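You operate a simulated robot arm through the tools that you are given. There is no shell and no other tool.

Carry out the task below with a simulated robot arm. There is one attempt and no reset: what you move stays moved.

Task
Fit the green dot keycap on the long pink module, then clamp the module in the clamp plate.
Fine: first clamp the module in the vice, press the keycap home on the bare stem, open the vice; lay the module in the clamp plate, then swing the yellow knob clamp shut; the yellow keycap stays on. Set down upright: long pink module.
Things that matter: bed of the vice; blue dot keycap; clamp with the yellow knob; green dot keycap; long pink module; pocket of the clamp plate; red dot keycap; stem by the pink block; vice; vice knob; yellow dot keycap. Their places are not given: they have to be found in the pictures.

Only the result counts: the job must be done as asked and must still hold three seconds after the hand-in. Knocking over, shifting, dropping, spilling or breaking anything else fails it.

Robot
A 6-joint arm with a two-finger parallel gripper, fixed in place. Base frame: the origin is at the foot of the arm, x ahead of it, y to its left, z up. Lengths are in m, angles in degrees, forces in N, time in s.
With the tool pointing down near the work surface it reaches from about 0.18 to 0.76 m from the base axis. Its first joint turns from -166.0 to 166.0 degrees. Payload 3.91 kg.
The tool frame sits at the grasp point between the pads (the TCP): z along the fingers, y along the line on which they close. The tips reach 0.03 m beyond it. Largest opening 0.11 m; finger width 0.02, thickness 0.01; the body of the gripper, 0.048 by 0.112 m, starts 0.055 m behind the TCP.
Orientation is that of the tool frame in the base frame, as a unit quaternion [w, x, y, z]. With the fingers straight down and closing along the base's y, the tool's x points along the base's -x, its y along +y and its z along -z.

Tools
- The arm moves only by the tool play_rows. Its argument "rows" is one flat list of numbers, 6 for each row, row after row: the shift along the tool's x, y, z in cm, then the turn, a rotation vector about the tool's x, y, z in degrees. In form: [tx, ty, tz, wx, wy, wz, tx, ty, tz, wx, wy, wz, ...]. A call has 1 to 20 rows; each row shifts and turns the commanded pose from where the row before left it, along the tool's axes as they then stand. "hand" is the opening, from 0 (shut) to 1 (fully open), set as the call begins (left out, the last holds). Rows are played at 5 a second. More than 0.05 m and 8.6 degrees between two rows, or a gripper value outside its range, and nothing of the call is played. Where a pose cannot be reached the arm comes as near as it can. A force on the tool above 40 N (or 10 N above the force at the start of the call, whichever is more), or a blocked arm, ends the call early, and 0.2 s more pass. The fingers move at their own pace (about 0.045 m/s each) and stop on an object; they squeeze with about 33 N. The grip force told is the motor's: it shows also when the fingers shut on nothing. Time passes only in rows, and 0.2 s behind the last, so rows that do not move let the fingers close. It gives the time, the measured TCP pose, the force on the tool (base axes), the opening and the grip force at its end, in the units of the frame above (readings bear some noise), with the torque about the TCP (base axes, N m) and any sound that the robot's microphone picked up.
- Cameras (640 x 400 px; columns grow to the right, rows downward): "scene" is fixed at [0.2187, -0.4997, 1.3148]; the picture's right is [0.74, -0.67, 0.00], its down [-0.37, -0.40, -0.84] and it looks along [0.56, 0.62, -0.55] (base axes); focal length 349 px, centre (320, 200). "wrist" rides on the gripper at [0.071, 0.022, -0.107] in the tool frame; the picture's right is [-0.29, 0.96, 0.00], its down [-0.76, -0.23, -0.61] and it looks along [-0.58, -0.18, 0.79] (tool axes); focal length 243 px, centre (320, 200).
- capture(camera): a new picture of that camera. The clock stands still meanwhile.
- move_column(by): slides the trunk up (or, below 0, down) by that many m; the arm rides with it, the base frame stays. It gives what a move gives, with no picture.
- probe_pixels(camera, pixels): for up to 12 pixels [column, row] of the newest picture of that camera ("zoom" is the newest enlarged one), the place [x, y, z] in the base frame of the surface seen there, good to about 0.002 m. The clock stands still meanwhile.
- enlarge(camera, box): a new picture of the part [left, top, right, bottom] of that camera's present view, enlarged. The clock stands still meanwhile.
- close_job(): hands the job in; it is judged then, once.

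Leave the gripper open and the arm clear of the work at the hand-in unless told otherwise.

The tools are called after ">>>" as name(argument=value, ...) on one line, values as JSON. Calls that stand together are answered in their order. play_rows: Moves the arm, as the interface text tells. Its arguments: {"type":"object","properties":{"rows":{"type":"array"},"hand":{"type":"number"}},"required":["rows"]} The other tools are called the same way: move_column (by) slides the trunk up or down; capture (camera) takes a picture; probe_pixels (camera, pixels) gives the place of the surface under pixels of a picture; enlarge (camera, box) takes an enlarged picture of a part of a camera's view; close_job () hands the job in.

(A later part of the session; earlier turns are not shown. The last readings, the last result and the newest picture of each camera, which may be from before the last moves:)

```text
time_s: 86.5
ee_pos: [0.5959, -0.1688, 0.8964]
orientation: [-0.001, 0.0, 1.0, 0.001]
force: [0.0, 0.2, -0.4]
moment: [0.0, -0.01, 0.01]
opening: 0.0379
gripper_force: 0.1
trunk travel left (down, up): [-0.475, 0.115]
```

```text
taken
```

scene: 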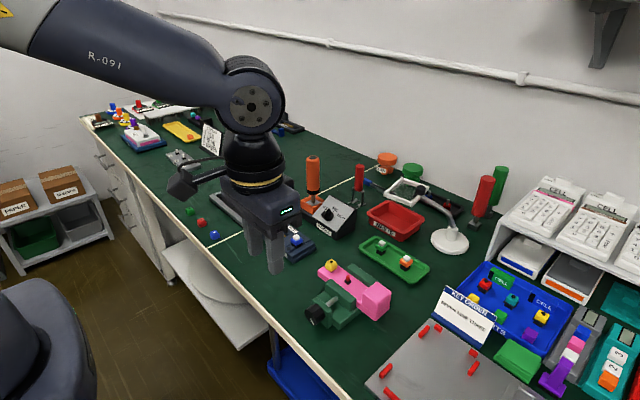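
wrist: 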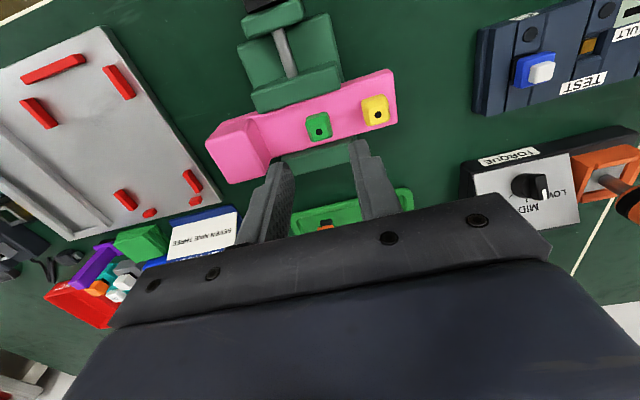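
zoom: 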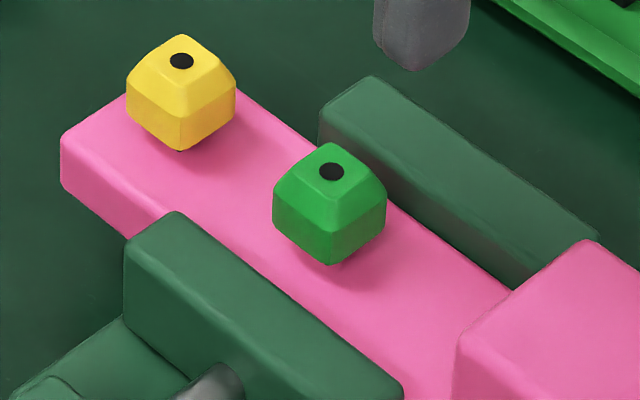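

The green cap sits on the stem. Probe both cap tops and base.

>>> probe_pixels(camera="zoom", pixels=[[330, 171], [181, 61], [345, 165], [195, 55], [250, 200], [420, 280], [110, 120], [540, 270], [370, 85], [560, 240]])

>>> probe_pixels(camera="wrist", pixels=[[319, 127], [377, 116], [345, 125], [270, 145], [240, 150]])

```text
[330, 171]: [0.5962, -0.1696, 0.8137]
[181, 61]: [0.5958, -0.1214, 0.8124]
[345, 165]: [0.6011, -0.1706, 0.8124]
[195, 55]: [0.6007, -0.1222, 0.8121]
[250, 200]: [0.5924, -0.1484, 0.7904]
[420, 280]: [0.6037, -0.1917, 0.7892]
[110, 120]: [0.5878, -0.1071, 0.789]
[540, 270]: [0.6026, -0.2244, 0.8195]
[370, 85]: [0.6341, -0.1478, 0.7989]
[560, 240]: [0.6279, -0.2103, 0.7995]
```

```text
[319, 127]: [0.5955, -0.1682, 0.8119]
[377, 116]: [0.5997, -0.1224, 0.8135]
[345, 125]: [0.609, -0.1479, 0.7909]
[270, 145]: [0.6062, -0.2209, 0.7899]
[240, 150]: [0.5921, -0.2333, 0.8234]
```

Both caps stand equally high (≈0.8125). To be certain it's home, I press once more on its top with closed fingers.

>>> play_rows(rows=[0, 0, 0, 0, 0, 0, 0, 0, 1.5, 0, 0, 0, 0, 0, 1.5, 0, 0, 0, 0, 0, 1.5, 0, 0, 0, 0, 0, 0.5, 0, 0, 0, 0, 0, 0, 0, 0, 0], hand=0)

>>> play_rows(rows=[0, 0, 0.15, 0, 0, 0, 0, 0, 0.15, 0, 0, 0, 0, 0, 0.1, 0, 0, 0, 0, 0, 0.1, 0, 0, 0, 0, 0, 0, 0, 0, 0])

```text
time_s: 87.9
ee_pos: [0.5971, -0.169, 0.8456]
orientation: [0.0, 0.0, 1.0, 0.001]
force: [-0.5, 0.5, -0.6]
moment: [-0.02, -0.03, -0.02]
opening: 0.0
gripper_force: 32.6
trunk travel left (down, up): [-0.475, 0.115]
```

```text
time_s: 89.1
ee_pos: [0.5958, -0.1696, 0.8429]
orientation: [0.003, 0.0, 1.0, 0.0]
force: [0.4, 0.3, 22.0]
moment: [0.04, -0.02, -0.02]
opening: 0.0002
gripper_force: 32.9
trunk travel left (down, up): [-0.475, 0.115]
```

>>> play_rows(rows=[0, 0, 0.1, 0, 0, 0, 0, 0, 0.05, 0, 0, 0, 0, 0, 0, 0, 0, 0])

>>> enlarge(camera="scene", box=[315, 255, 379, 300])

```text
time_s: 89.9
ee_pos: [0.5962, -0.1693, 0.8429]
orientation: [0.004, 0.0, 1.0, 0.0]
force: [2.3, 0.5, 37.1]
moment: [-0.01, -0.13, -0.01]
opening: 0.0
gripper_force: 33.2
trunk travel left (down, up): [-0.475, 0.115]
```

```text
8.89 times, centred on (347, 278) of scene
```

zoom: 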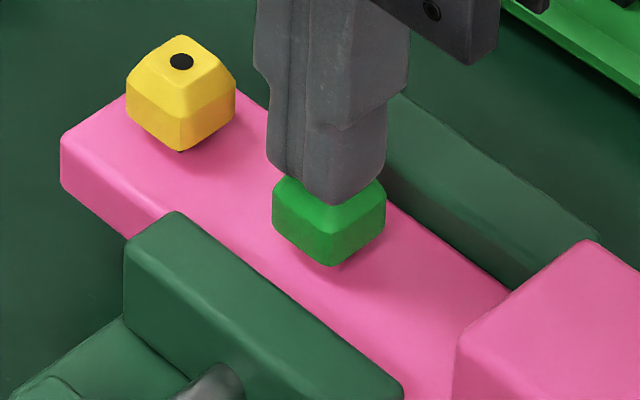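

37 N with no movement: the cap is home. Lift away, go back to (0.41, -0.18, 1.0) and tilt the tool toward +x to open the vice.

>>> play_rows(rows=[0, 0, -2, 0, 0, 0, 0, 0, -4.5, 0, 0, 0, 0, 0, -4.5, 0, 0, 0, 0, 0, -4.7, 0, 0, 0, 4.65, -0.29, 0, 0, 0, 0, 4.65, -0.29, 0, 0, 0, 0, 4.65, -0.29, 0, 0, 0, 0, 4.65, -0.29, 0, 0, 0, 0, 0, 0, 0, 0, 0, 0], hand=0.345)

>>> play_rows(rows=[0, 0, 0, 0, -8.2, 0, 0, 0, 0, 0, -8.2, 0, 0, 0, 0, 0, -8.2, 0, 0, 0, 0, 0, -8.2, 0, 0, 0, 0, 0, -8.2, 0, 0, 0, 0, 0, -8.2, 0, 0, 0, 0, 0, -8.2, 0, 0, 0, 0, 0, -8.2, 0, 0, 0, 0, 0, -8.2, 0, 0, 0, 0, 0, -8.2, 0, 0, 0, 0, 0, -8.0, 0, 0, 0, 0, 0, 0, 0])

>>> play_rows(rows=[0, 0, 0, 0, 0, 8.03, 0, 0, 0, 0, 0, 8.03, 0, 0, 0, 0, 0, 8.03, 0, 0, 0, 0, 0, 8.03, 0, 0, 0, 0, 0, 8.03, 0, 0, 0, 0, 0, 8.03, 0, 0, 0, 0, 0, 8.03, 0, 0, 0, 0, 0, 8.03, 0, 0, 0, 0, 0, 8.03, 0, 0, 0, 0, 0, 8.03, 0, 0, 0, 0, 0, 8.03, 0, 0, 0, 0, 0, 8.03, 0, 0, 0, 0, 0, 8.03, 0, 0, 0, 0, 0, 8.03, 0, 0, 0, 0, 0, 8.03, 0, 0, 0, 0, 0, 8.03, 0, 0, 0, 0, 0, 8.03, 0, 0, 0, 0, 0, 0])

>>> play_rows(rows=[0, 0, 0, 0, 0, 8.03, 0, 0, 0, 0, 0, 8.03, 0, 0, 0, 0, 0, 8.03, 0, 0, 0, 0, 0, 8.03, 0, 0, 0, 0, 0, 8.03, 0, 0, 0, 0, 0, 8.03, 0, 0, 0, 0, 0, 8.03, 0, 0, 0, 0, 0, 8.03, 0, 0, 0, 0, 0, 8.03, 0, 0, 0, 0, 0, 8.03, 0, 0, 0, 0, 0, 8.03, 0, 0, 0, 0, 0, 8.03, 0, 0, 0, 0, 0, 8.03, 0, 0, 0, 0, 0, 8.03, 0, 0, 0, 0, 0, 8.03, 0, 0, 0, 0, 0, 8.03, 0, 0, 0, 0, 0, 8.03, 0, 0, 0, 0, 0, 8.03, 0, 0, 0, 0, 0, 0])

```text
time_s: 91.9
ee_pos: [0.4095, -0.1833, 0.9968]
orientation: [0.0, -0.001, 1.0, 0.002]
force: [0.1, 0.6, 0.4]
moment: [-0.01, -0.02, 0.01]
opening: 0.0381
gripper_force: 0.0
trunk travel left (down, up): [-0.475, 0.115]
```

```text
time_s: 94.5
ee_pos: [0.4107, -0.1816, 0.9976]
orientation: [0.707, 0.001, 0.708, 0.003]
force: [0.8, 0.2, -0.9]
moment: [0.01, 0.01, 0.04]
opening: 0.038
gripper_force: 0.1
trunk travel left (down, up): [-0.475, 0.115]
```

```text
time_s: 98.3
ee_pos: [0.4098, -0.1819, 0.9971]
orientation: [0.26, 0.657, 0.261, 0.657]
force: [0.2, -0.8, 0.1]
moment: [0.02, 0.0, 0.0]
opening: 0.0382
gripper_force: 0.0
trunk travel left (down, up): [-0.475, 0.115]
```

```text
time_s: 102.3
ee_pos: [0.4115, -0.1813, 0.9952]
orientation: [0.546, -0.449, 0.547, -0.449]
force: [-0.3, 1.0, 0.7]
moment: [-0.03, 0.02, -0.02]
opening: 0.0378
gripper_force: 0.0
trunk travel left (down, up): [-0.475, 0.115]
```

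In place at θ≈281°. Shift 1.2 mm in +y and lower the trunk 21.3 cm so the tool is on the knob axis.

>>> move_column(by=-0.213)

>>> play_rows(rows=[-0.12, 0, 0, 0, 0, 0, 0, 0, 0, 0, 0, 0])

>>> capture(camera="wrist")

>>> enlarge(camera="scene", box=[240, 240, 400, 340])

```text
time_s: 104.6
ee_pos: [0.4114, -0.1812, 0.7824]
orientation: [0.546, -0.45, 0.546, -0.45]
force: [-0.4, 0.9, -0.5]
moment: [0.02, 0.01, 0.0]
opening: 0.0381
gripper_force: 0.1
trunk travel left (down, up): [-0.262, 0.328]
```

```text
time_s: 105.2
ee_pos: [0.4107, -0.18, 0.7834]
orientation: [0.546, -0.45, 0.546, -0.449]
force: [0.2, 0.3, 0.7]
moment: [-0.04, 0.01, 0.0]
opening: 0.0379
gripper_force: 0.1
trunk travel left (down, up): [-0.262, 0.328]
```

```text
taken
```

wrist: 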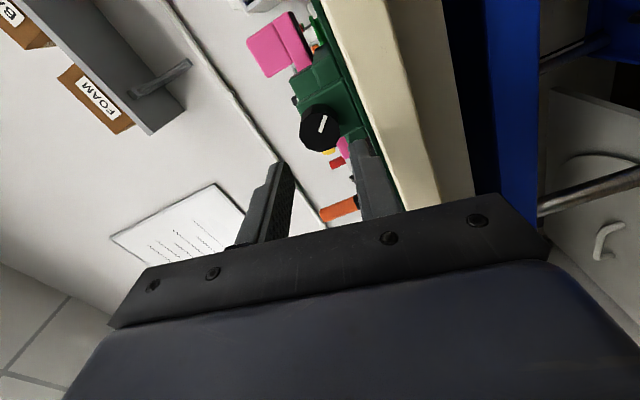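

```text
4.00 times, centred on (320, 290) of scene
```

zoom: 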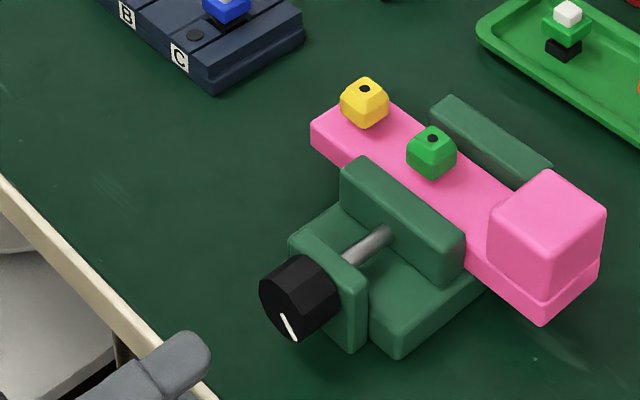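

Aligned with the knob. Advance 6.5 cm.

>>> play_rows(rows=[0, -0.05, 2, 0, 0, 0, 0, 0, 2, 0, 0, 0, 0, 0, 1, 0, 0, 0, 0, 0, 1, 0, 0, 0, 0, 0, 0.45, 0, 0, 0, 0, 0, 0, 0, 0, 0])

>>> enlarge(camera="scene", box=[270, 270, 366, 330])

```text
time_s: 105.9
ee_pos: [0.4503, -0.1802, 0.7826]
orientation: [0.544, -0.447, 0.551, -0.448]
force: [-30.1, -0.9, 4.9]
moment: [-0.06, 0.98, 0.04]
opening: 0.0352
gripper_force: 0.0
trunk travel left (down, up): [-0.262, 0.328]
stopped in row 3: the force on the tool passed its limit at 51 N (the readings are from after the stop); the commanded pose is now the measured one
```

```text
6.67 times, centred on (318, 300) of scene
```

zoom: 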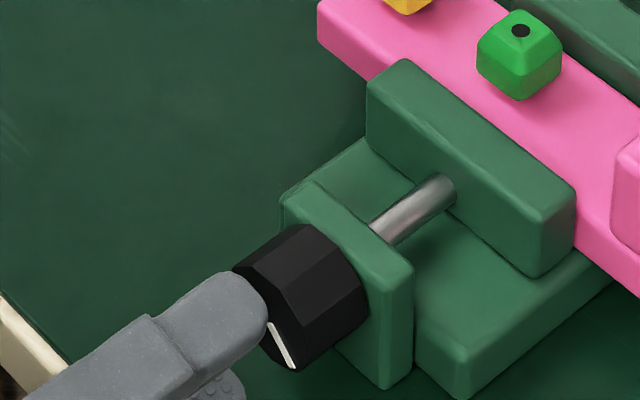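

The thick part of the lower finger touched the bench edge (contact ~38 mm below the axis). I back off; next I'll approach with fingers horizontal instead.

>>> play_rows(rows=[0, 0, -1, 0, 0, 0, 0, 0, -2, 0, 0, 0, 0, 0, -1, 0, 0, 0, 0, 0, 0, 0, 0, 0])

>>> enlarge(camera="scene", box=[240, 240, 400, 340])

```text
time_s: 106.9
ee_pos: [0.4125, -0.1796, 0.7828]
orientation: [0.545, -0.448, 0.55, -0.447]
force: [-0.2, 0.4, 0.5]
moment: [0.0, 0.02, 0.0]
opening: 0.0379
gripper_force: 0.1
trunk travel left (down, up): [-0.262, 0.328]
```

```text
4.00 times, centred on (320, 290) of scene
```

zoom: 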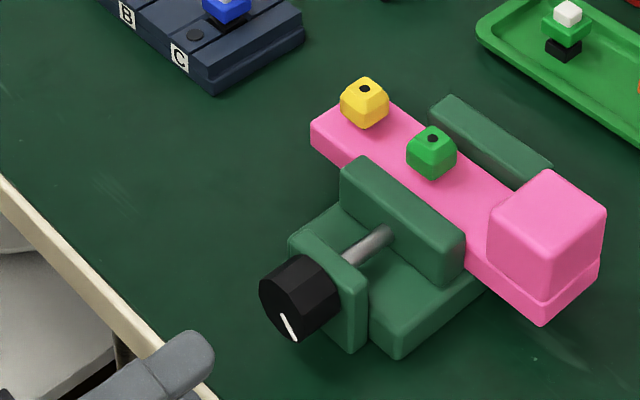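

Nothing moved. Spin back 90° to θ≈191° (fingers nearly horizontal) and open to 46 mm.

>>> play_rows(rows=[0, 0, 0, 0.3, -0.25, 0, 0, 0, 0, 0, 0, -8.2, 0, 0, 0, 0, 0, -8.2, 0, 0, 0, 0, 0, -8.2, 0, 0, 0, 0, 0, -8.2, 0, 0, 0, 0, 0, -8.2, 0, 0, 0, 0, 0, -8.2, 0, 0, 0, 0, 0, -8.2, 0, 0, 0, 0, 0, -8.2, 0, 0, 0, 0, 0, -8.2, 0, 0, 0, 0, 0, -8.2, 0, 0, 0, 0, 0, -8.0, 0, 0, 0, 0, 0, 0], hand=0.42)

>>> capture(camera="wrist")

```text
time_s: 109.7
ee_pos: [0.4118, -0.1794, 0.7833]
orientation: [-0.071, 0.704, -0.07, 0.703]
force: [0.3, 0.6, -0.1]
moment: [0.0, 0.0, -0.01]
opening: 0.0461
gripper_force: 0.0
trunk travel left (down, up): [-0.262, 0.328]
```

```text
taken
```

wrist: 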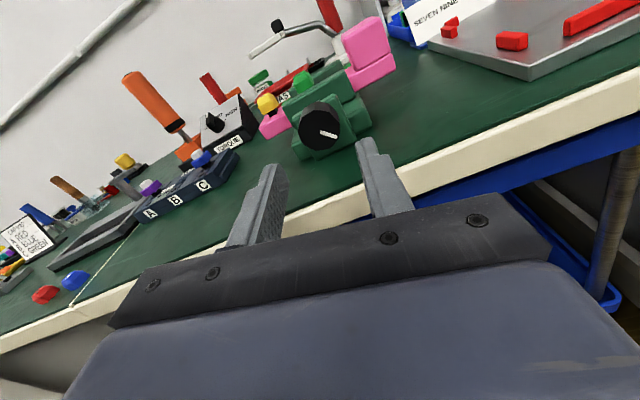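

Now approach horizontally-gripping, in gentle steps.

>>> play_rows(rows=[0.05, 0.08, 1.5, 0, 0, 0, 0, 0, 1.5, 0, 0, 0, 0, 0, 1.5, 0, 0, 0, 0, 0, 1, 0, 0, 0, 0, 0, 0.8, 0, 0, 0, 0, 0, 0, 0, 0, 0])

>>> enlarge(camera="scene", box=[270, 270, 366, 330])

```text
time_s: 111.1
ee_pos: [0.4759, -0.181, 0.7824]
orientation: [-0.071, 0.704, -0.071, 0.703]
force: [0.1, -0.1, -0.2]
moment: [0.0, 0.01, 0.01]
opening: 0.0463
gripper_force: 0.0
trunk travel left (down, up): [-0.262, 0.328]
```

```text
6.67 times, centred on (318, 300) of scene
```

zoom: 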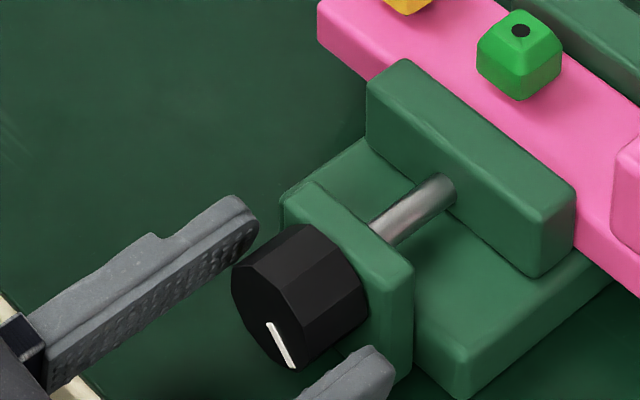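

Around the knob with no contact. Close on it.

>>> play_rows(rows=[0, 0, 0, 0, 0, 0, 0, 0, 0, 0, 0, 0, 0, 0, 0, 0, 0, 0, 0, 0, 0, 0, 0, 0], hand=0)

```text
time_s: 112.1
ee_pos: [0.4748, -0.1796, 0.7827]
orientation: [-0.072, 0.704, -0.07, 0.703]
force: [1.5, 7.4, 0.8]
moment: [0.01, 0.04, -0.14]
opening: 0.0335
gripper_force: 45.0
trunk travel left (down, up): [-0.262, 0.328]
```

Gripped (33.5 mm). Turn counter-clockwise 90° in 6° steps.

>>> play_rows(rows=[0, 0, 0, 0, 0, -6, 0, 0, 0, 0, 0, -6, 0, 0, 0, 0, 0, -6, 0, 0, 0, 0, 0, -6, 0, 0, 0, 0, 0, -6, 0, 0, 0, 0, 0, -6, 0, 0, 0, 0, 0, -6, 0, 0, 0, 0, 0, -6, 0, 0, 0, 0, 0, -6, 0, 0, 0, 0, 0, -6, 0, 0, 0, 0, 0, -6, 0, 0, 0, 0, 0, -6, 0, 0, 0, 0, 0, -6, 0, 0, 0, 0, 0, -6, 0, 0, 0, 0, 0, -6, 0, 0, 0, 0, 0, 0])

>>> enlarge(camera="scene", box=[290, 240, 402, 325])

```text
time_s: 115.5
ee_pos: [0.476, -0.181, 0.7844]
orientation: [0.45, 0.546, 0.448, 0.547]
force: [6.2, -10.5, 18.5]
moment: [0.02, 0.0, -0.73]
opening: 0.0336
gripper_force: 44.9
trunk travel left (down, up): [-0.262, 0.328]
```

```text
4.71 times, centred on (346, 282) of scene
```

zoom: 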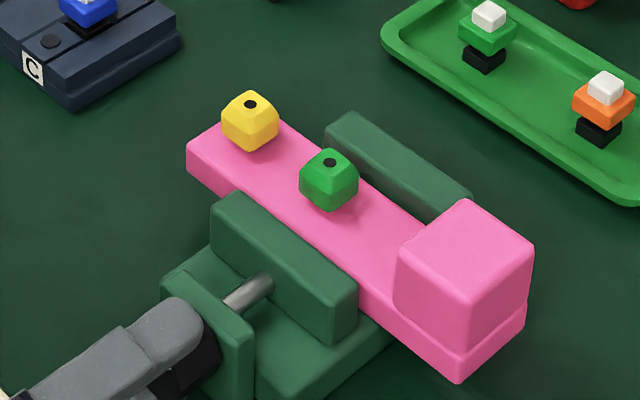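

The jaw backs away. Relieve the vertical force (1 mm up) and continue another 100°.

>>> play_rows(rows=[0, 0.1, 0, 0, 0, -6, 0, 0, 0, 0, 0, -6, 0, 0, 0, 0, 0, -6, 0, 0, 0, 0, 0, -6, 0, 0, 0, 0, 0, -6, 0, 0, 0, 0, 0, -6, 0, 0, 0, 0, 0, -6, 0, 0, 0, 0, 0, -6, 0, 0, 0, 0, 0, -6, 0, 0, 0, 0, 0, -6, 0, 0, 0, 0, 0, -6, 0, 0, 0, 0, 0, -6, 0, 0, 0, 0, 0, -6, 0, 0, 0, 0, 0, -6, 0, 0, 0, 0, 0, -6, 0, 0, 0, 0, 0, -6, 0, 0, 0, 0, 0, -5, 0, 0, 0, 0, 0, 0])

>>> enlarge(camera="scene", box=[290, 240, 402, 325])

```text
time_s: 119.3
ee_pos: [0.4759, -0.1804, 0.7846]
orientation: [0.709, 0.0, 0.706, 0.004]
force: [15.0, 2.4, 30.9]
moment: [0.01, -0.47, -0.43]
opening: 0.0336
gripper_force: 45.4
trunk travel left (down, up): [-0.262, 0.328]
```

```text
4.71 times, centred on (346, 282) of scene
```

zoom: 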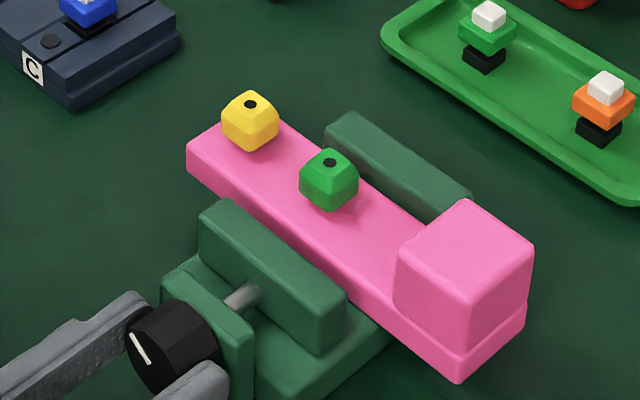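

The vice is open again, close to its starting position. Release, retract 6.5 cm.

>>> play_rows(rows=[0, 0, 0, 0, 0, 0, 0, 0, 0, 0, 0, 0, 0, 0, -1.5, 0, 0, 0, 0, 0, -2.5, 0, 0, 0, 0, 0, -2.5, 0, 0, 0, 0, 0, 0, 0, 0, 0], hand=0.42)

>>> enlarge(camera="scene", box=[290, 240, 402, 325])

```text
time_s: 120.7
ee_pos: [0.4104, -0.1795, 0.7832]
orientation: [0.706, 0.003, 0.708, 0.004]
force: [0.0, 0.1, 0.6]
moment: [0.0, 0.01, 0.03]
opening: 0.0464
gripper_force: 0.0
trunk travel left (down, up): [-0.262, 0.328]
```

```text
4.71 times, centred on (346, 282) of scene
```

zoom: 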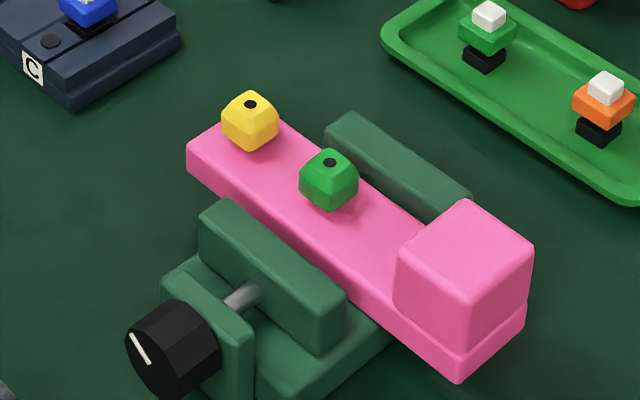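

Vice open, module free on the bed. Raise the trunk, tilt tool down, then turn 90° for the block grip.

>>> move_column(by=0.213)

>>> play_rows(rows=[0, 0, 0, 0, 8.2, 0, 0, 0, 0, 0, 8.2, 0, 0, 0, 0, 0, 8.2, 0, 0, 0, 0, 0, 8.2, 0, 0, 0, 0, 0, 8.2, 0, 0, 0, 0, 0, 8.2, 0, 0, 0, 0, 0, 8.2, 0, 0, 0, 0, 0, 8.2, 0, 0, 0, 0, 0, 8.2, 0, 0, 0, 0, 0, 8.2, 0, 0, 0, 0, 0, 8.0, 0, 0, 0, 0, 0, 0, 0], hand=0.6)

>>> play_rows(rows=[0, 0, 0, 0, 0, 8.2, 0, 0, 0, 0, 0, 8.2, 0, 0, 0, 0, 0, 8.2, 0, 0, 0, 0, 0, 8.2, 0, 0, 0, 0, 0, 8.2, 0, 0, 0, 0, 0, 8.2, 0, 0, 0, 0, 0, 8.2, 0, 0, 0, 0, 0, 8.2, 0, 0, 0, 0, 0, 8.2, 0, 0, 0, 0, 0, 8.2, 0, 0, 0, 0, 0, 8.0, 0, 0, 0, 0, 0, 0])

>>> enlarge(camera="scene", box=[315, 245, 395, 305])

```text
time_s: 123.0
ee_pos: [0.4102, -0.1809, 0.9972]
orientation: [0.706, 0.001, 0.708, 0.004]
force: [-0.8, 0.1, 0.0]
moment: [0.01, 0.03, -0.02]
opening: 0.0463
gripper_force: 0.0
trunk travel left (down, up): [-0.475, 0.115]
```

```text
time_s: 125.6
ee_pos: [0.4104, -0.1805, 0.9971]
orientation: [-0.002, -0.001, 1.0, 0.004]
force: [0.2, -0.6, 0.1]
moment: [0.01, 0.02, 0.0]
opening: 0.0661
gripper_force: 0.0
trunk travel left (down, up): [-0.475, 0.115]
```

```text
time_s: 128.2
ee_pos: [0.4101, -0.181, 0.9967]
orientation: [-0.004, 0.707, 0.707, 0.003]
force: [0.9, 0.3, -0.3]
moment: [0.03, 0.0, 0.06]
opening: 0.0663
gripper_force: 0.1
trunk travel left (down, up): [-0.475, 0.115]
```

```text
6.67 times, centred on (355, 275) of scene
```

zoom: 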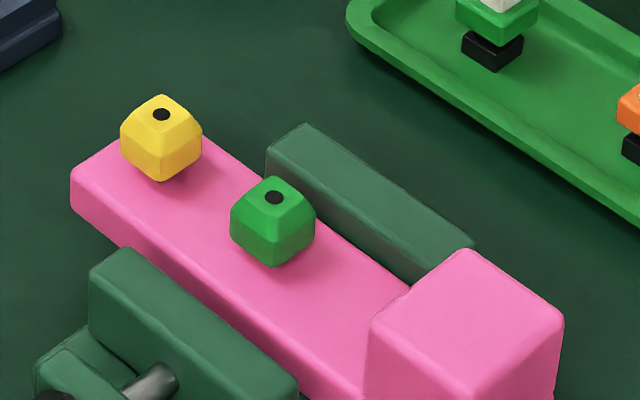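

I probe the module's block and edges for regripping.

>>> probe_pixels(camera="zoom", pixels=[[372, 320], [464, 250], [562, 320], [480, 340], [75, 175], [160, 114], [273, 198], [345, 280], [300, 130], [200, 140], [370, 370], [120, 245]])

```text
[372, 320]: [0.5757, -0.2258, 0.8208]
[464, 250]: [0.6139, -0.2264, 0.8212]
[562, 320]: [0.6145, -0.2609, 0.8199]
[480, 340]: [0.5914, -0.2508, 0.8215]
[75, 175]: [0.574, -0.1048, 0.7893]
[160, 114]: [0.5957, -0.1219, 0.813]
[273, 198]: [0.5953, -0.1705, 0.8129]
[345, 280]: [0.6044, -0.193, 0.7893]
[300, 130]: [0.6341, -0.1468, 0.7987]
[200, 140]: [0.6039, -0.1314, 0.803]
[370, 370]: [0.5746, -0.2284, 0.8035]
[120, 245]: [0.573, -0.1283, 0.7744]
```

Block spans x 0.575–0.616, y -0.226…-0.261. Go above it (0.5955, -0.243), correcting a 0.5° tilt on the way, and descend to z≈0.86.

>>> play_rows(rows=[0, 0, 0, 0, -0.56, 0, -1.24, 3.71, 0, 0, 0, 0, -1.24, 3.71, 0, 0, 0, 0, -1.24, 3.71, 0, 0, 0, 0, -1.24, 3.71, 0, 0, 0, 0, -1.24, 3.71, 0, 0, 0, 0, 0, 0, 3, 0, 0, 0, 0, 0, 3, 0, 0, 0, 0, 0, 3, 0, 0, 0, 0, 0, 3, 0, 0, 0, 0, 0, 1.5, 0, 0, 0, 0, 0, 0, 0, 0, 0])

>>> capture(camera="wrist")

```text
time_s: 130.8
ee_pos: [0.5958, -0.2425, 0.8605]
orientation: [0.0, 0.706, 0.708, 0.0]
force: [-0.8, -0.6, -0.6]
moment: [-0.01, 0.04, 0.03]
opening: 0.0658
gripper_force: 0.1
trunk travel left (down, up): [-0.475, 0.115]
```

```text
taken
```

wrist: 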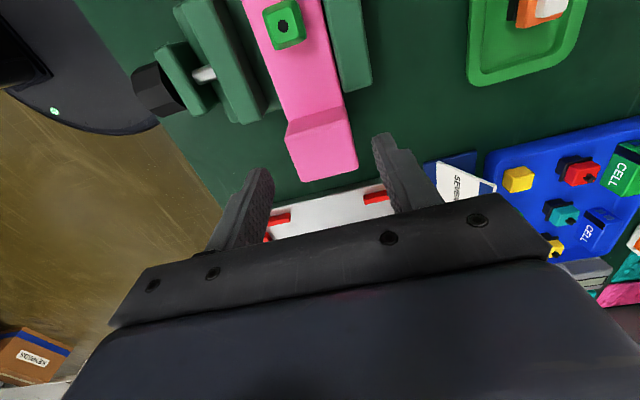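

Fingers straddle the block. Descend 4.2 cm and close.

>>> play_rows(rows=[0, 0, 1.5, 0, 0, 0, 0, 0, 1.5, 0, 0, 0, 0, 0, 1.2, 0, 0, 0, 0, 0, 0, 0, 0, 0])

>>> play_rows(rows=[0, 0, 0, 0, 0, 0, 0, 0, 0, 0, 0, 0, 0, 0, 0, 0, 0, 0, 0, 0, 0, 0, 0, 0], hand=0)

>>> play_rows(rows=[0, 0, -0.5, 0, 0, 0, 0, 0, -1, 0, 0, 0, 0, 0, -1.5, 0, 0, 0, 0, 0, -2, 0, 0, 0, 0, 0, -2, 0, 0, 0, 0, 0, -2, 0, 0, 0, 0, 0, -2, 0, 0, 0, 0, 0, -2, 0, 0, 0, 0, 0, 0, 0, 0, 0])

>>> capture(camera="wrist")

>>> capture(camera="scene")

```text
time_s: 131.8
ee_pos: [0.5957, -0.2429, 0.8187]
orientation: [-0.001, 0.706, 0.708, -0.001]
force: [0.2, 0.0, -0.1]
moment: [-0.01, -0.01, 0.0]
opening: 0.066
gripper_force: 0.0
trunk travel left (down, up): [-0.475, 0.115]
```

```text
time_s: 132.8
ee_pos: [0.5959, -0.2423, 0.8194]
orientation: [-0.001, 0.707, 0.707, -0.001]
force: [1.1, 0.7, 0.5]
moment: [-0.03, -0.01, 0.0]
opening: 0.0435
gripper_force: 33.0
trunk travel left (down, up): [-0.475, 0.115]
```

```text
time_s: 134.8
ee_pos: [0.5959, -0.2424, 0.9496]
orientation: [0.0, 0.706, 0.708, -0.001]
force: [-0.2, 0.0, -1.4]
moment: [-0.08, 0.02, 0.0]
opening: 0.0437
gripper_force: 32.7
trunk travel left (down, up): [-0.475, 0.115]
```

```text
taken
```

wrist: 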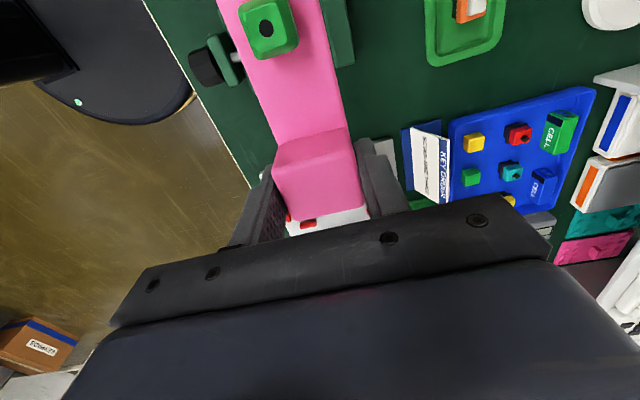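

```text
taken
```

scene: 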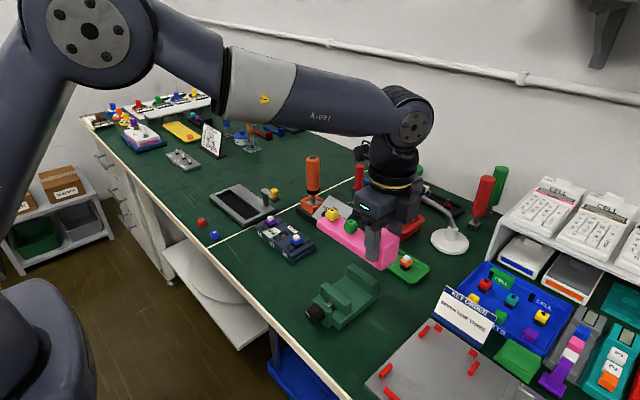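

The module with both caps is held level. Now measure the pocket precisely while it's unobstructed.

>>> enlarge(camera="scene", box=[204, 178, 284, 232])

```text
7.41 times, centred on (244, 205) of scene
```

zoom: 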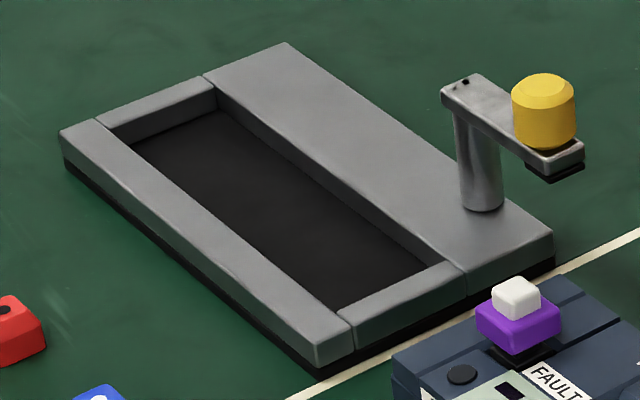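

>>> probe_pixels(camera="zoom", pixels=[[194, 206], [290, 288], [306, 142], [400, 210], [340, 170], [160, 128], [185, 116], [395, 290], [375, 292], [200, 180], [300, 250], [360, 260]])

>>> probe_pixels(camera="zoom", pixels=[[130, 137], [214, 104], [440, 263], [340, 307], [345, 298], [135, 148], [425, 268], [220, 112], [170, 125], [390, 285], [462, 82], [560, 160]])

```text
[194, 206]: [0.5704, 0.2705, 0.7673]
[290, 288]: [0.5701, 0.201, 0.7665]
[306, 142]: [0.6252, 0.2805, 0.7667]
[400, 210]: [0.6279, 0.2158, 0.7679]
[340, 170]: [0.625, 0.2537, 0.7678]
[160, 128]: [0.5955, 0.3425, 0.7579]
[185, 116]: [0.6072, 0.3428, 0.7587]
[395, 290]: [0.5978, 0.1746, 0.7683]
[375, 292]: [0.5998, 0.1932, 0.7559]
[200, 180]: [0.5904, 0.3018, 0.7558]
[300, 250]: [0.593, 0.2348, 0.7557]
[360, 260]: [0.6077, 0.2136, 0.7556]
```

```text
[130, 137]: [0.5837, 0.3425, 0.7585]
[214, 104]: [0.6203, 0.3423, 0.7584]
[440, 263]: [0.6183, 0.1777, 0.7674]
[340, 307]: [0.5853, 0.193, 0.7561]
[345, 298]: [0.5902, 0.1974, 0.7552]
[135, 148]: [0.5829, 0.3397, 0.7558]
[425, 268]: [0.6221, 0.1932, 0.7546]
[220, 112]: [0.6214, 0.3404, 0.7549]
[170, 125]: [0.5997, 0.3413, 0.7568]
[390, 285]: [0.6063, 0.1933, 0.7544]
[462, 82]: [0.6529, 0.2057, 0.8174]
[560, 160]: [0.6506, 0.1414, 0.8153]
```

Pocket spans about x 0.575–0.623, y 0.178–0.3425, floor 0.7555, rim 0.767. Now the clamp arm's edges, to check finger clearance.

>>> probe_pixels(camera="zoom", pixels=[[446, 90], [446, 100], [536, 154], [536, 163], [478, 75], [580, 142], [462, 150], [480, 150], [498, 150], [480, 205], [543, 82], [514, 110]])

>>> probe_pixels(camera="wrist", pixels=[[267, 28], [300, 180], [250, 80], [325, 70], [300, 90], [275, 165], [345, 150], [290, 222], [360, 210]])

>>> enlarge(camera="scene", box=[310, 175, 420, 275])

```text
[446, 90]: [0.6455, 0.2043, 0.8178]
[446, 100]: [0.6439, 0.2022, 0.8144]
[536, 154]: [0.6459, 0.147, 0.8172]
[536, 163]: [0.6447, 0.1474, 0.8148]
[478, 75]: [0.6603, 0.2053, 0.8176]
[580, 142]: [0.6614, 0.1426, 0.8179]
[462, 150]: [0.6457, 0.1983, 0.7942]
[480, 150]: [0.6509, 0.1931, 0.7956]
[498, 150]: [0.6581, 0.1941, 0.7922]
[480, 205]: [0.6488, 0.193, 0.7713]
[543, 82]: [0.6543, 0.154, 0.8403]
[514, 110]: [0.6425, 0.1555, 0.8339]
```

```text
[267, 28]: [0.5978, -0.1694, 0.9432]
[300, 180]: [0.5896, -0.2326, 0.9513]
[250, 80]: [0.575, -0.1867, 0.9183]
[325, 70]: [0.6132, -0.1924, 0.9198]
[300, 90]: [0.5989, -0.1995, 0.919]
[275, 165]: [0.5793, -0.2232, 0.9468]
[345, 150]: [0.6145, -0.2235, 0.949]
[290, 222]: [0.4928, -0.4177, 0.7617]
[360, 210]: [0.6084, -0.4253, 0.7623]
```

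```text
4.00 times, centred on (365, 225) of scene
```

zoom: 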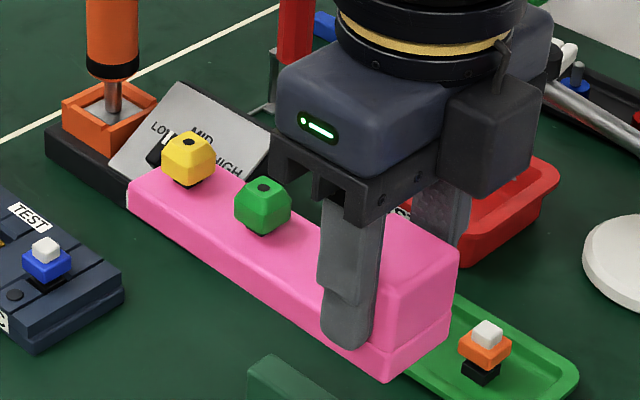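

Clearance works if I open only ~3 mm per side at release. I check the module's ends while held.

>>> probe_pixels(camera="zoom", pixels=[[387, 365], [450, 330], [132, 185], [130, 205], [263, 187], [190, 142], [420, 300], [458, 255], [388, 310], [240, 180]])

```text
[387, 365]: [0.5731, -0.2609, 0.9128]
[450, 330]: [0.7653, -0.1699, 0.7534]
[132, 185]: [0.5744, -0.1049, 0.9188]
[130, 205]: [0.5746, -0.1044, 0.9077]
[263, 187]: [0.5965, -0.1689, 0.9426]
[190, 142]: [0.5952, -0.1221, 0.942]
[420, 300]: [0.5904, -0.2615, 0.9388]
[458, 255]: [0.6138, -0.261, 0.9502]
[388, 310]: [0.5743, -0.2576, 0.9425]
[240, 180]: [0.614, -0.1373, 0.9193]
```

Module centre (0.595, -0.182) now; pocket centre (0.599, 0.2603). Move +0.442 in y and +0.004 in x, at this height plus 2 cm.

>>> play_rows(rows=[0, 0, -2, 0, 0, 0, 4.02, 0.036, 0, 0, 0, 0, 4.02, 0.036, 0, 0, 0, 0, 4.02, 0.036, 0, 0, 0, 0, 4.02, 0.036, 0, 0, 0, 0, 4.02, 0.036, 0, 0, 0, 0, 4.02, 0.036, 0, 0, 0, 0, 4.02, 0.036, 0, 0, 0, 0, 4.02, 0.036, 0, 0, 0, 0, 4.02, 0.036, 0, 0, 0, 0, 4.02, 0.036, 0, 0, 0, 0, 4.02, 0.036, 0, 0, 0, 0, 0, 0, 0, 0, 0, 0])

>>> play_rows(rows=[0, 0, 2, 0, 0, 0, 0, 0, 3, 0, 0, 0, 0, 0, 3, 0, 0, 0, 0, 0, 2.5, 0, 0, 0, 0, 0, 0, 0, 0, 0])

>>> capture(camera="wrist")

>>> enlarge(camera="scene", box=[200, 150, 312, 230])

```text
time_s: 137.6
ee_pos: [0.5991, 0.201, 0.9672]
orientation: [-0.001, 0.707, 0.708, -0.002]
force: [0.6, 0.2, -1.1]
moment: [-0.1, 0.0, 0.03]
opening: 0.0436
gripper_force: 33.2
trunk travel left (down, up): [-0.475, 0.115]
```

```text
time_s: 138.8
ee_pos: [0.5996, 0.1987, 0.8625]
orientation: [-0.002, 0.706, 0.708, 0.0]
force: [0.4, -0.6, -1.6]
moment: [-0.07, 0.0, -0.04]
opening: 0.0434
gripper_force: 32.8
trunk travel left (down, up): [-0.475, 0.115]
```

```text
taken
```

wrist: 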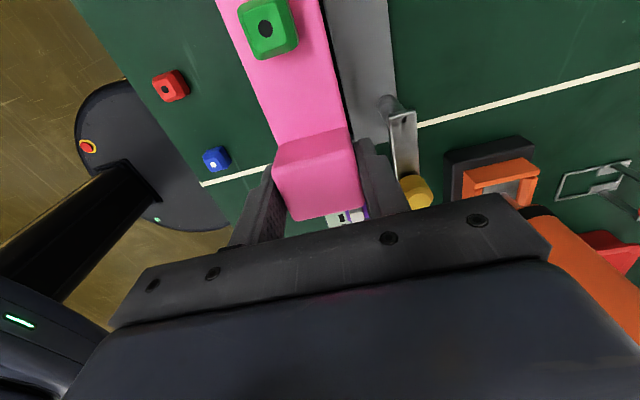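

```text
5.00 times, centred on (256, 190) of scene
```

zoom: 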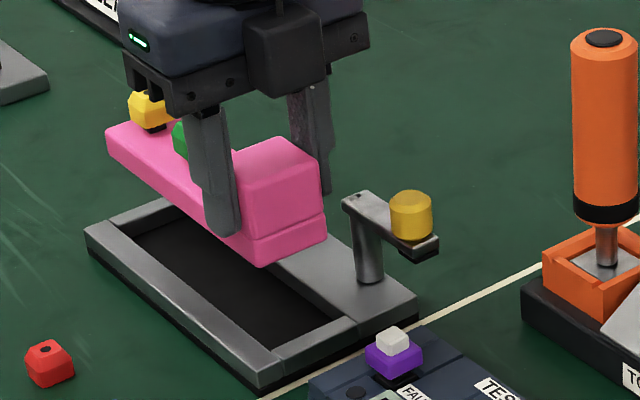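

I probe module ends here against the pocket.

>>> probe_pixels(camera="zoom", pixels=[[262, 255], [290, 245], [110, 130], [110, 150], [255, 250], [322, 170], [324, 225], [250, 200], [150, 90], [300, 150]])

>>> probe_pixels(camera="wrist", pixels=[[266, 28], [335, 20], [350, 40], [390, 60], [235, 50], [318, 30], [300, 100], [400, 120], [410, 120]])

```text
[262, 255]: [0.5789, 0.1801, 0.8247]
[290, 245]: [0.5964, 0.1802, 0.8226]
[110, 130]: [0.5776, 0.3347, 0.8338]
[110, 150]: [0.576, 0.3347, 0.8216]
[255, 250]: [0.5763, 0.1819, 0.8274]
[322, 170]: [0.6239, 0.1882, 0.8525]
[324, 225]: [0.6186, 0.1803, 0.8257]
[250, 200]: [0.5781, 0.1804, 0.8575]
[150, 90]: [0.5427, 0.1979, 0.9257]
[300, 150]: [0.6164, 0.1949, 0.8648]
```

```text
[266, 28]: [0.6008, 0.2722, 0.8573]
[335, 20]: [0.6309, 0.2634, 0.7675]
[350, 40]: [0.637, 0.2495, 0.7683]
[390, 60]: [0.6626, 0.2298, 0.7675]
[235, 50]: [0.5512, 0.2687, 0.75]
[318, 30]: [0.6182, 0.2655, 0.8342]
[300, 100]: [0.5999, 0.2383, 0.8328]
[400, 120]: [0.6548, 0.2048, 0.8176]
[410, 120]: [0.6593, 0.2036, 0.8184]
```

Module: y 0.180–0.3395, x 0.577–0.6195 — centred over the pocket within about 1 mm. Shift +0.5 mm y and lower to just above the rim.

>>> play_rows(rows=[0.05, 0.03, 1.5, 0, 0, 0, 0, 0, 1.5, 0, 0, 0, 0, 0, 1.4, 0, 0, 0, 0, 0, 0, 0, 0, 0])

>>> enlarge(camera="scene", box=[205, 170, 285, 230])

>>> capture(camera="wrist")

```text
time_s: 139.8
ee_pos: [0.5979, 0.199, 0.819]
orientation: [-0.001, 0.707, 0.707, 0.0]
force: [0.2, 0.5, -0.9]
moment: [-0.08, -0.02, 0.0]
opening: 0.0436
gripper_force: 32.4
trunk travel left (down, up): [-0.475, 0.115]
```

```text
6.67 times, centred on (245, 200) of scene
```

zoom: 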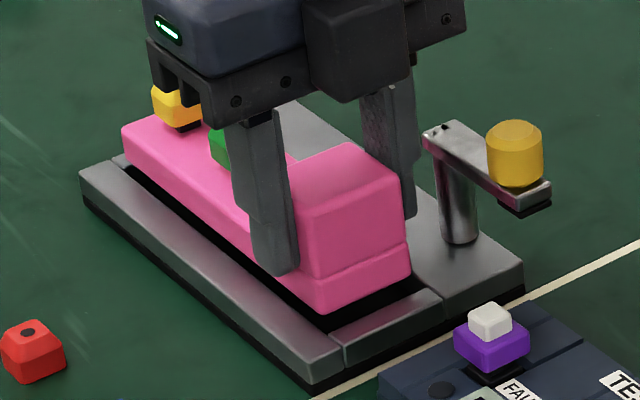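

```text
taken
```

wrist: 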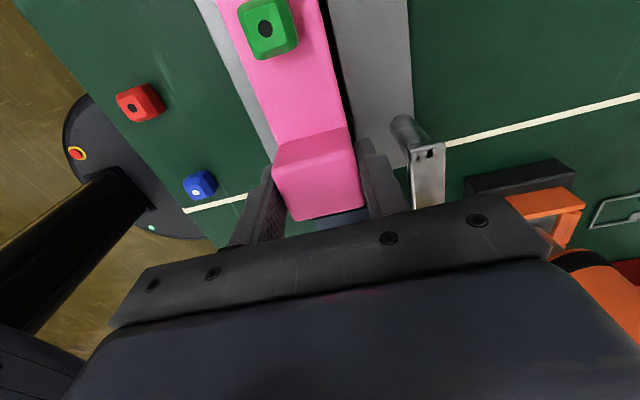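

Aligned over the pocket. Lower slowly in 2–3 mm steps.

>>> play_rows(rows=[0, 0, 0.3, 0, 0, 0, 0, 0, 0.3, 0, 0, 0, 0, 0, 0.3, 0, 0, 0, 0, 0, 0, 0, 0, 0])

>>> enlarge(camera="scene", box=[205, 170, 285, 230])

```text
time_s: 140.8
ee_pos: [0.5995, 0.2014, 0.811]
orientation: [-0.001, 0.707, 0.707, -0.002]
force: [-0.2, 0.8, -1.0]
moment: [-0.12, 0.02, 0.01]
opening: 0.0438
gripper_force: 33.1
trunk travel left (down, up): [-0.475, 0.115]
```

```text
6.67 times, centred on (245, 200) of scene
```

zoom: 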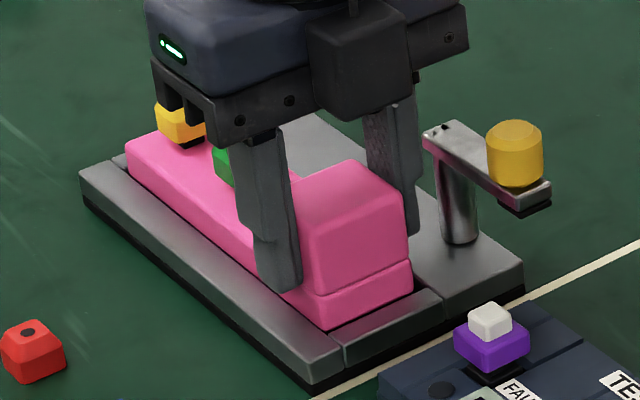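

Bottom is now just inside the pocket without contact. Continue.

>>> play_rows(rows=[0, 0, 0.2, 0, 0, 0, 0, 0, 0.2, 0, 0, 0, 0, 0, 0.2, 0, 0, 0, 0, 0, 0, 0, 0, 0])

>>> enlarge(camera="scene", box=[205, 170, 285, 230])

```text
time_s: 141.8
ee_pos: [0.5991, 0.1994, 0.807]
orientation: [-0.001, 0.706, 0.708, -0.001]
force: [-0.1, 0.3, -1.1]
moment: [-0.12, -0.03, 0.03]
opening: 0.0437
gripper_force: 32.4
trunk travel left (down, up): [-0.475, 0.115]
```

```text
6.67 times, centred on (245, 200) of scene
```

zoom: 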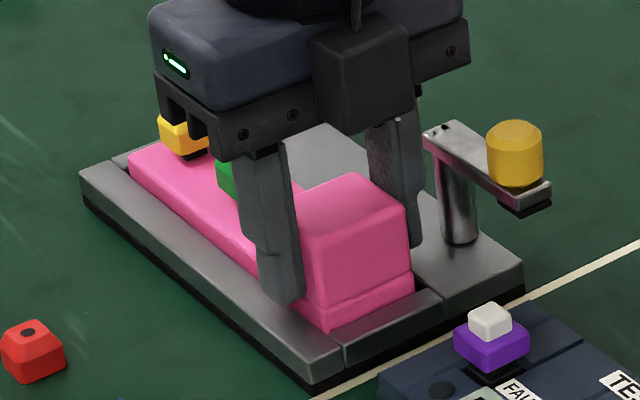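

Still free; keep going in 1 mm steps until floor contact.

>>> play_rows(rows=[0, 0, 0.1, 0, 0, 0, 0, 0, 0.1, 0, 0, 0, 0, 0, 0, 0, 0, 0])

```text
time_s: 142.6
ee_pos: [0.599, 0.2006, 0.8024]
orientation: [-0.001, 0.706, 0.708, -0.001]
force: [-0.9, 0.7, 0.8]
moment: [0.25, -0.02, 0.09]
opening: 0.0437
gripper_force: 32.8
trunk travel left (down, up): [-0.475, 0.115]
```

Contact is starting. Another 0.7 mm and check.

>>> play_rows(rows=[0, 0, 0.07, 0, 0, 0, 0, 0, 0, 0, 0, 0])

>>> enlarge(camera="scene", box=[205, 170, 285, 230])

```text
time_s: 143.2
ee_pos: [0.5993, 0.1999, 0.803]
orientation: [0.0, 0.706, 0.708, 0.0]
force: [-0.2, 1.2, 6.8]
moment: [0.35, -0.05, 0.0]
opening: 0.0435
gripper_force: 33.3
trunk travel left (down, up): [-0.475, 0.115]
```

```text
6.67 times, centred on (245, 200) of scene
```

zoom: 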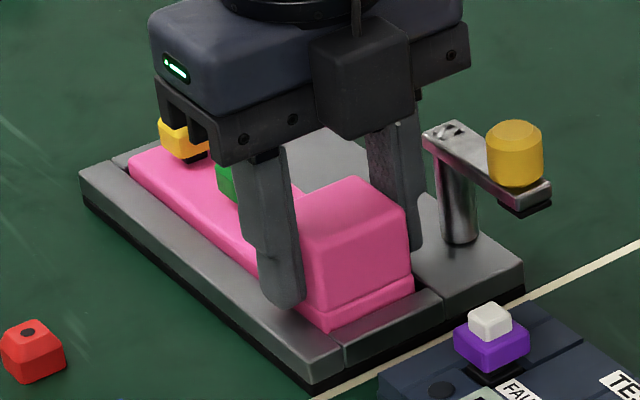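

On the pocket floor (6.8 N). Release just ~3 mm per side and rise straight up.

>>> play_rows(rows=[0, 0, 0, 0, 0, 0, 0, 0, 0, 0, 0, 0, 0, 0, 0, 0, 0, 0], hand=0.455)

>>> play_rows(rows=[0, 0, -1, 0, 0, 0, 0, 0, -2, 0, 0, 0, 0, 0, -3, 0, 0, 0, 0, 0, -4, 0, 0, 0, 0, 0, -4, 0, 0, 0, 0, 0, 0, 0, 0, 0])

>>> enlarge(camera="scene", box=[205, 170, 285, 230])

>>> capture(camera="wrist")

```text
time_s: 144.0
ee_pos: [0.5992, 0.2004, 0.8025]
orientation: [0.0, 0.707, 0.708, -0.001]
force: [0.2, 0.5, -0.2]
moment: [0.01, -0.02, 0.03]
opening: 0.0502
gripper_force: 0.0
trunk travel left (down, up): [-0.475, 0.115]
```

```text
time_s: 145.4
ee_pos: [0.5991, 0.2, 0.9426]
orientation: [0.0, 0.707, 0.708, 0.0]
force: [-0.5, -0.1, -0.5]
moment: [-0.02, 0.02, -0.01]
opening: 0.0503
gripper_force: 0.0
trunk travel left (down, up): [-0.475, 0.115]
```

```text
6.67 times, centred on (245, 200) of scene
```

zoom: 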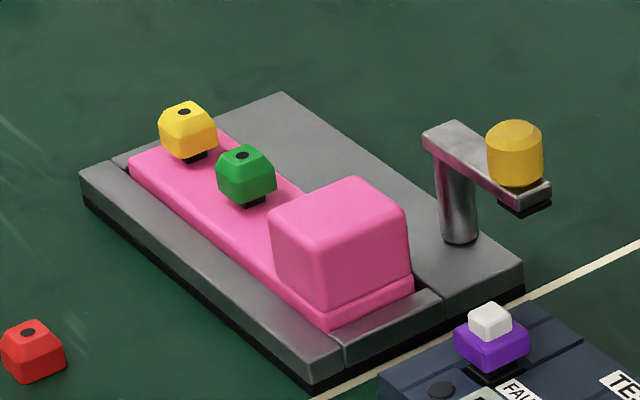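

```text
taken
```

wrist: 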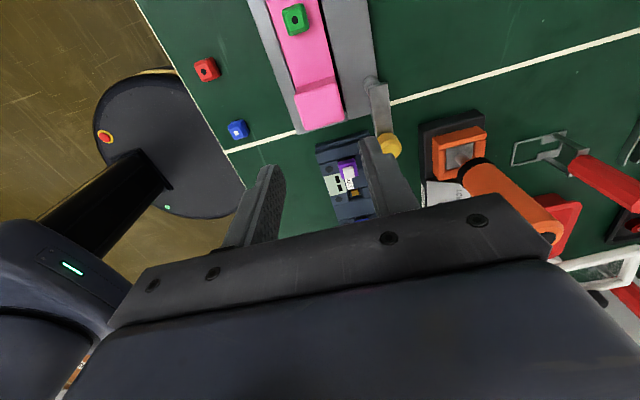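

The module lies in the pocket. I check it is level and the clamp pad's height versus the block's top.

>>> probe_pixels(camera="zoom", pixels=[[184, 111], [242, 156], [150, 165], [250, 250], [340, 210], [280, 225], [395, 215], [525, 208], [530, 213], [505, 205], [420, 285], [130, 165]])

>>> enlarge(camera="scene", box=[252, 180, 282, 205])

```text
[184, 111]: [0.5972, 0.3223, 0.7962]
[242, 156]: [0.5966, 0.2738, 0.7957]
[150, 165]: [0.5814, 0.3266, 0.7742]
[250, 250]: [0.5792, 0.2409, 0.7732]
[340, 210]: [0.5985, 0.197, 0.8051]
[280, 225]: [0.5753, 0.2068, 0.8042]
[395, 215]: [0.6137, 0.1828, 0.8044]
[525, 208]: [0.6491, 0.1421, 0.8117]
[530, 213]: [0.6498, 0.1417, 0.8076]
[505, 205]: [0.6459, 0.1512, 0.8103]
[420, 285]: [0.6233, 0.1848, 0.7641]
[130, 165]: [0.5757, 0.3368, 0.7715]
```

```text
16.00 times, centred on (267, 192) of scene
```

zoom: 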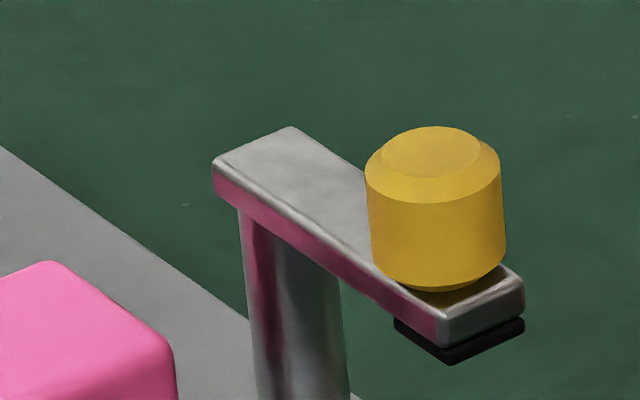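

Level and fully seated (base top 0.7735, block top 0.8045, clamp pad ≈0.807). Now measure the yellow knob and pivot.

>>> probe_pixels(camera="zoom", pixels=[[432, 152], [385, 150], [480, 150], [430, 130], [432, 172], [370, 220], [500, 220], [432, 280], [290, 130], [218, 168], [520, 280], [450, 318]])

>>> probe_pixels(camera="wrist", pixels=[[389, 146], [380, 143], [398, 146], [371, 90], [385, 88], [376, 80], [383, 120], [319, 103], [295, 19]])

```text
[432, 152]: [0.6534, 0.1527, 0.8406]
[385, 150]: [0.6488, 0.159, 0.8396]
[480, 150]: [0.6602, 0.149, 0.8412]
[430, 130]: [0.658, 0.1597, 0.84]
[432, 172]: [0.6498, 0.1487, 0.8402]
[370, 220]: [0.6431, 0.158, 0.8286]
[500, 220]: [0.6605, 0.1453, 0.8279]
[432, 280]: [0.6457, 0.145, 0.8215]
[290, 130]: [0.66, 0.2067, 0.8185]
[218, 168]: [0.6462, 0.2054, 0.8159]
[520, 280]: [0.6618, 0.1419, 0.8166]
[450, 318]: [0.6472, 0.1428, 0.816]
```

```text
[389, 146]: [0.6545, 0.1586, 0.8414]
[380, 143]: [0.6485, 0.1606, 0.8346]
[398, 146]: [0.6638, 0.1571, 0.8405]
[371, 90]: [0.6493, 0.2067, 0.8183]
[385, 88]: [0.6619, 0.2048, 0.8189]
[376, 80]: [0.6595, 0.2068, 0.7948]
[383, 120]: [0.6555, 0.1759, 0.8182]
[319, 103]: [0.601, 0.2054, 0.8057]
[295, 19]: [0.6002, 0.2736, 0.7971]
```

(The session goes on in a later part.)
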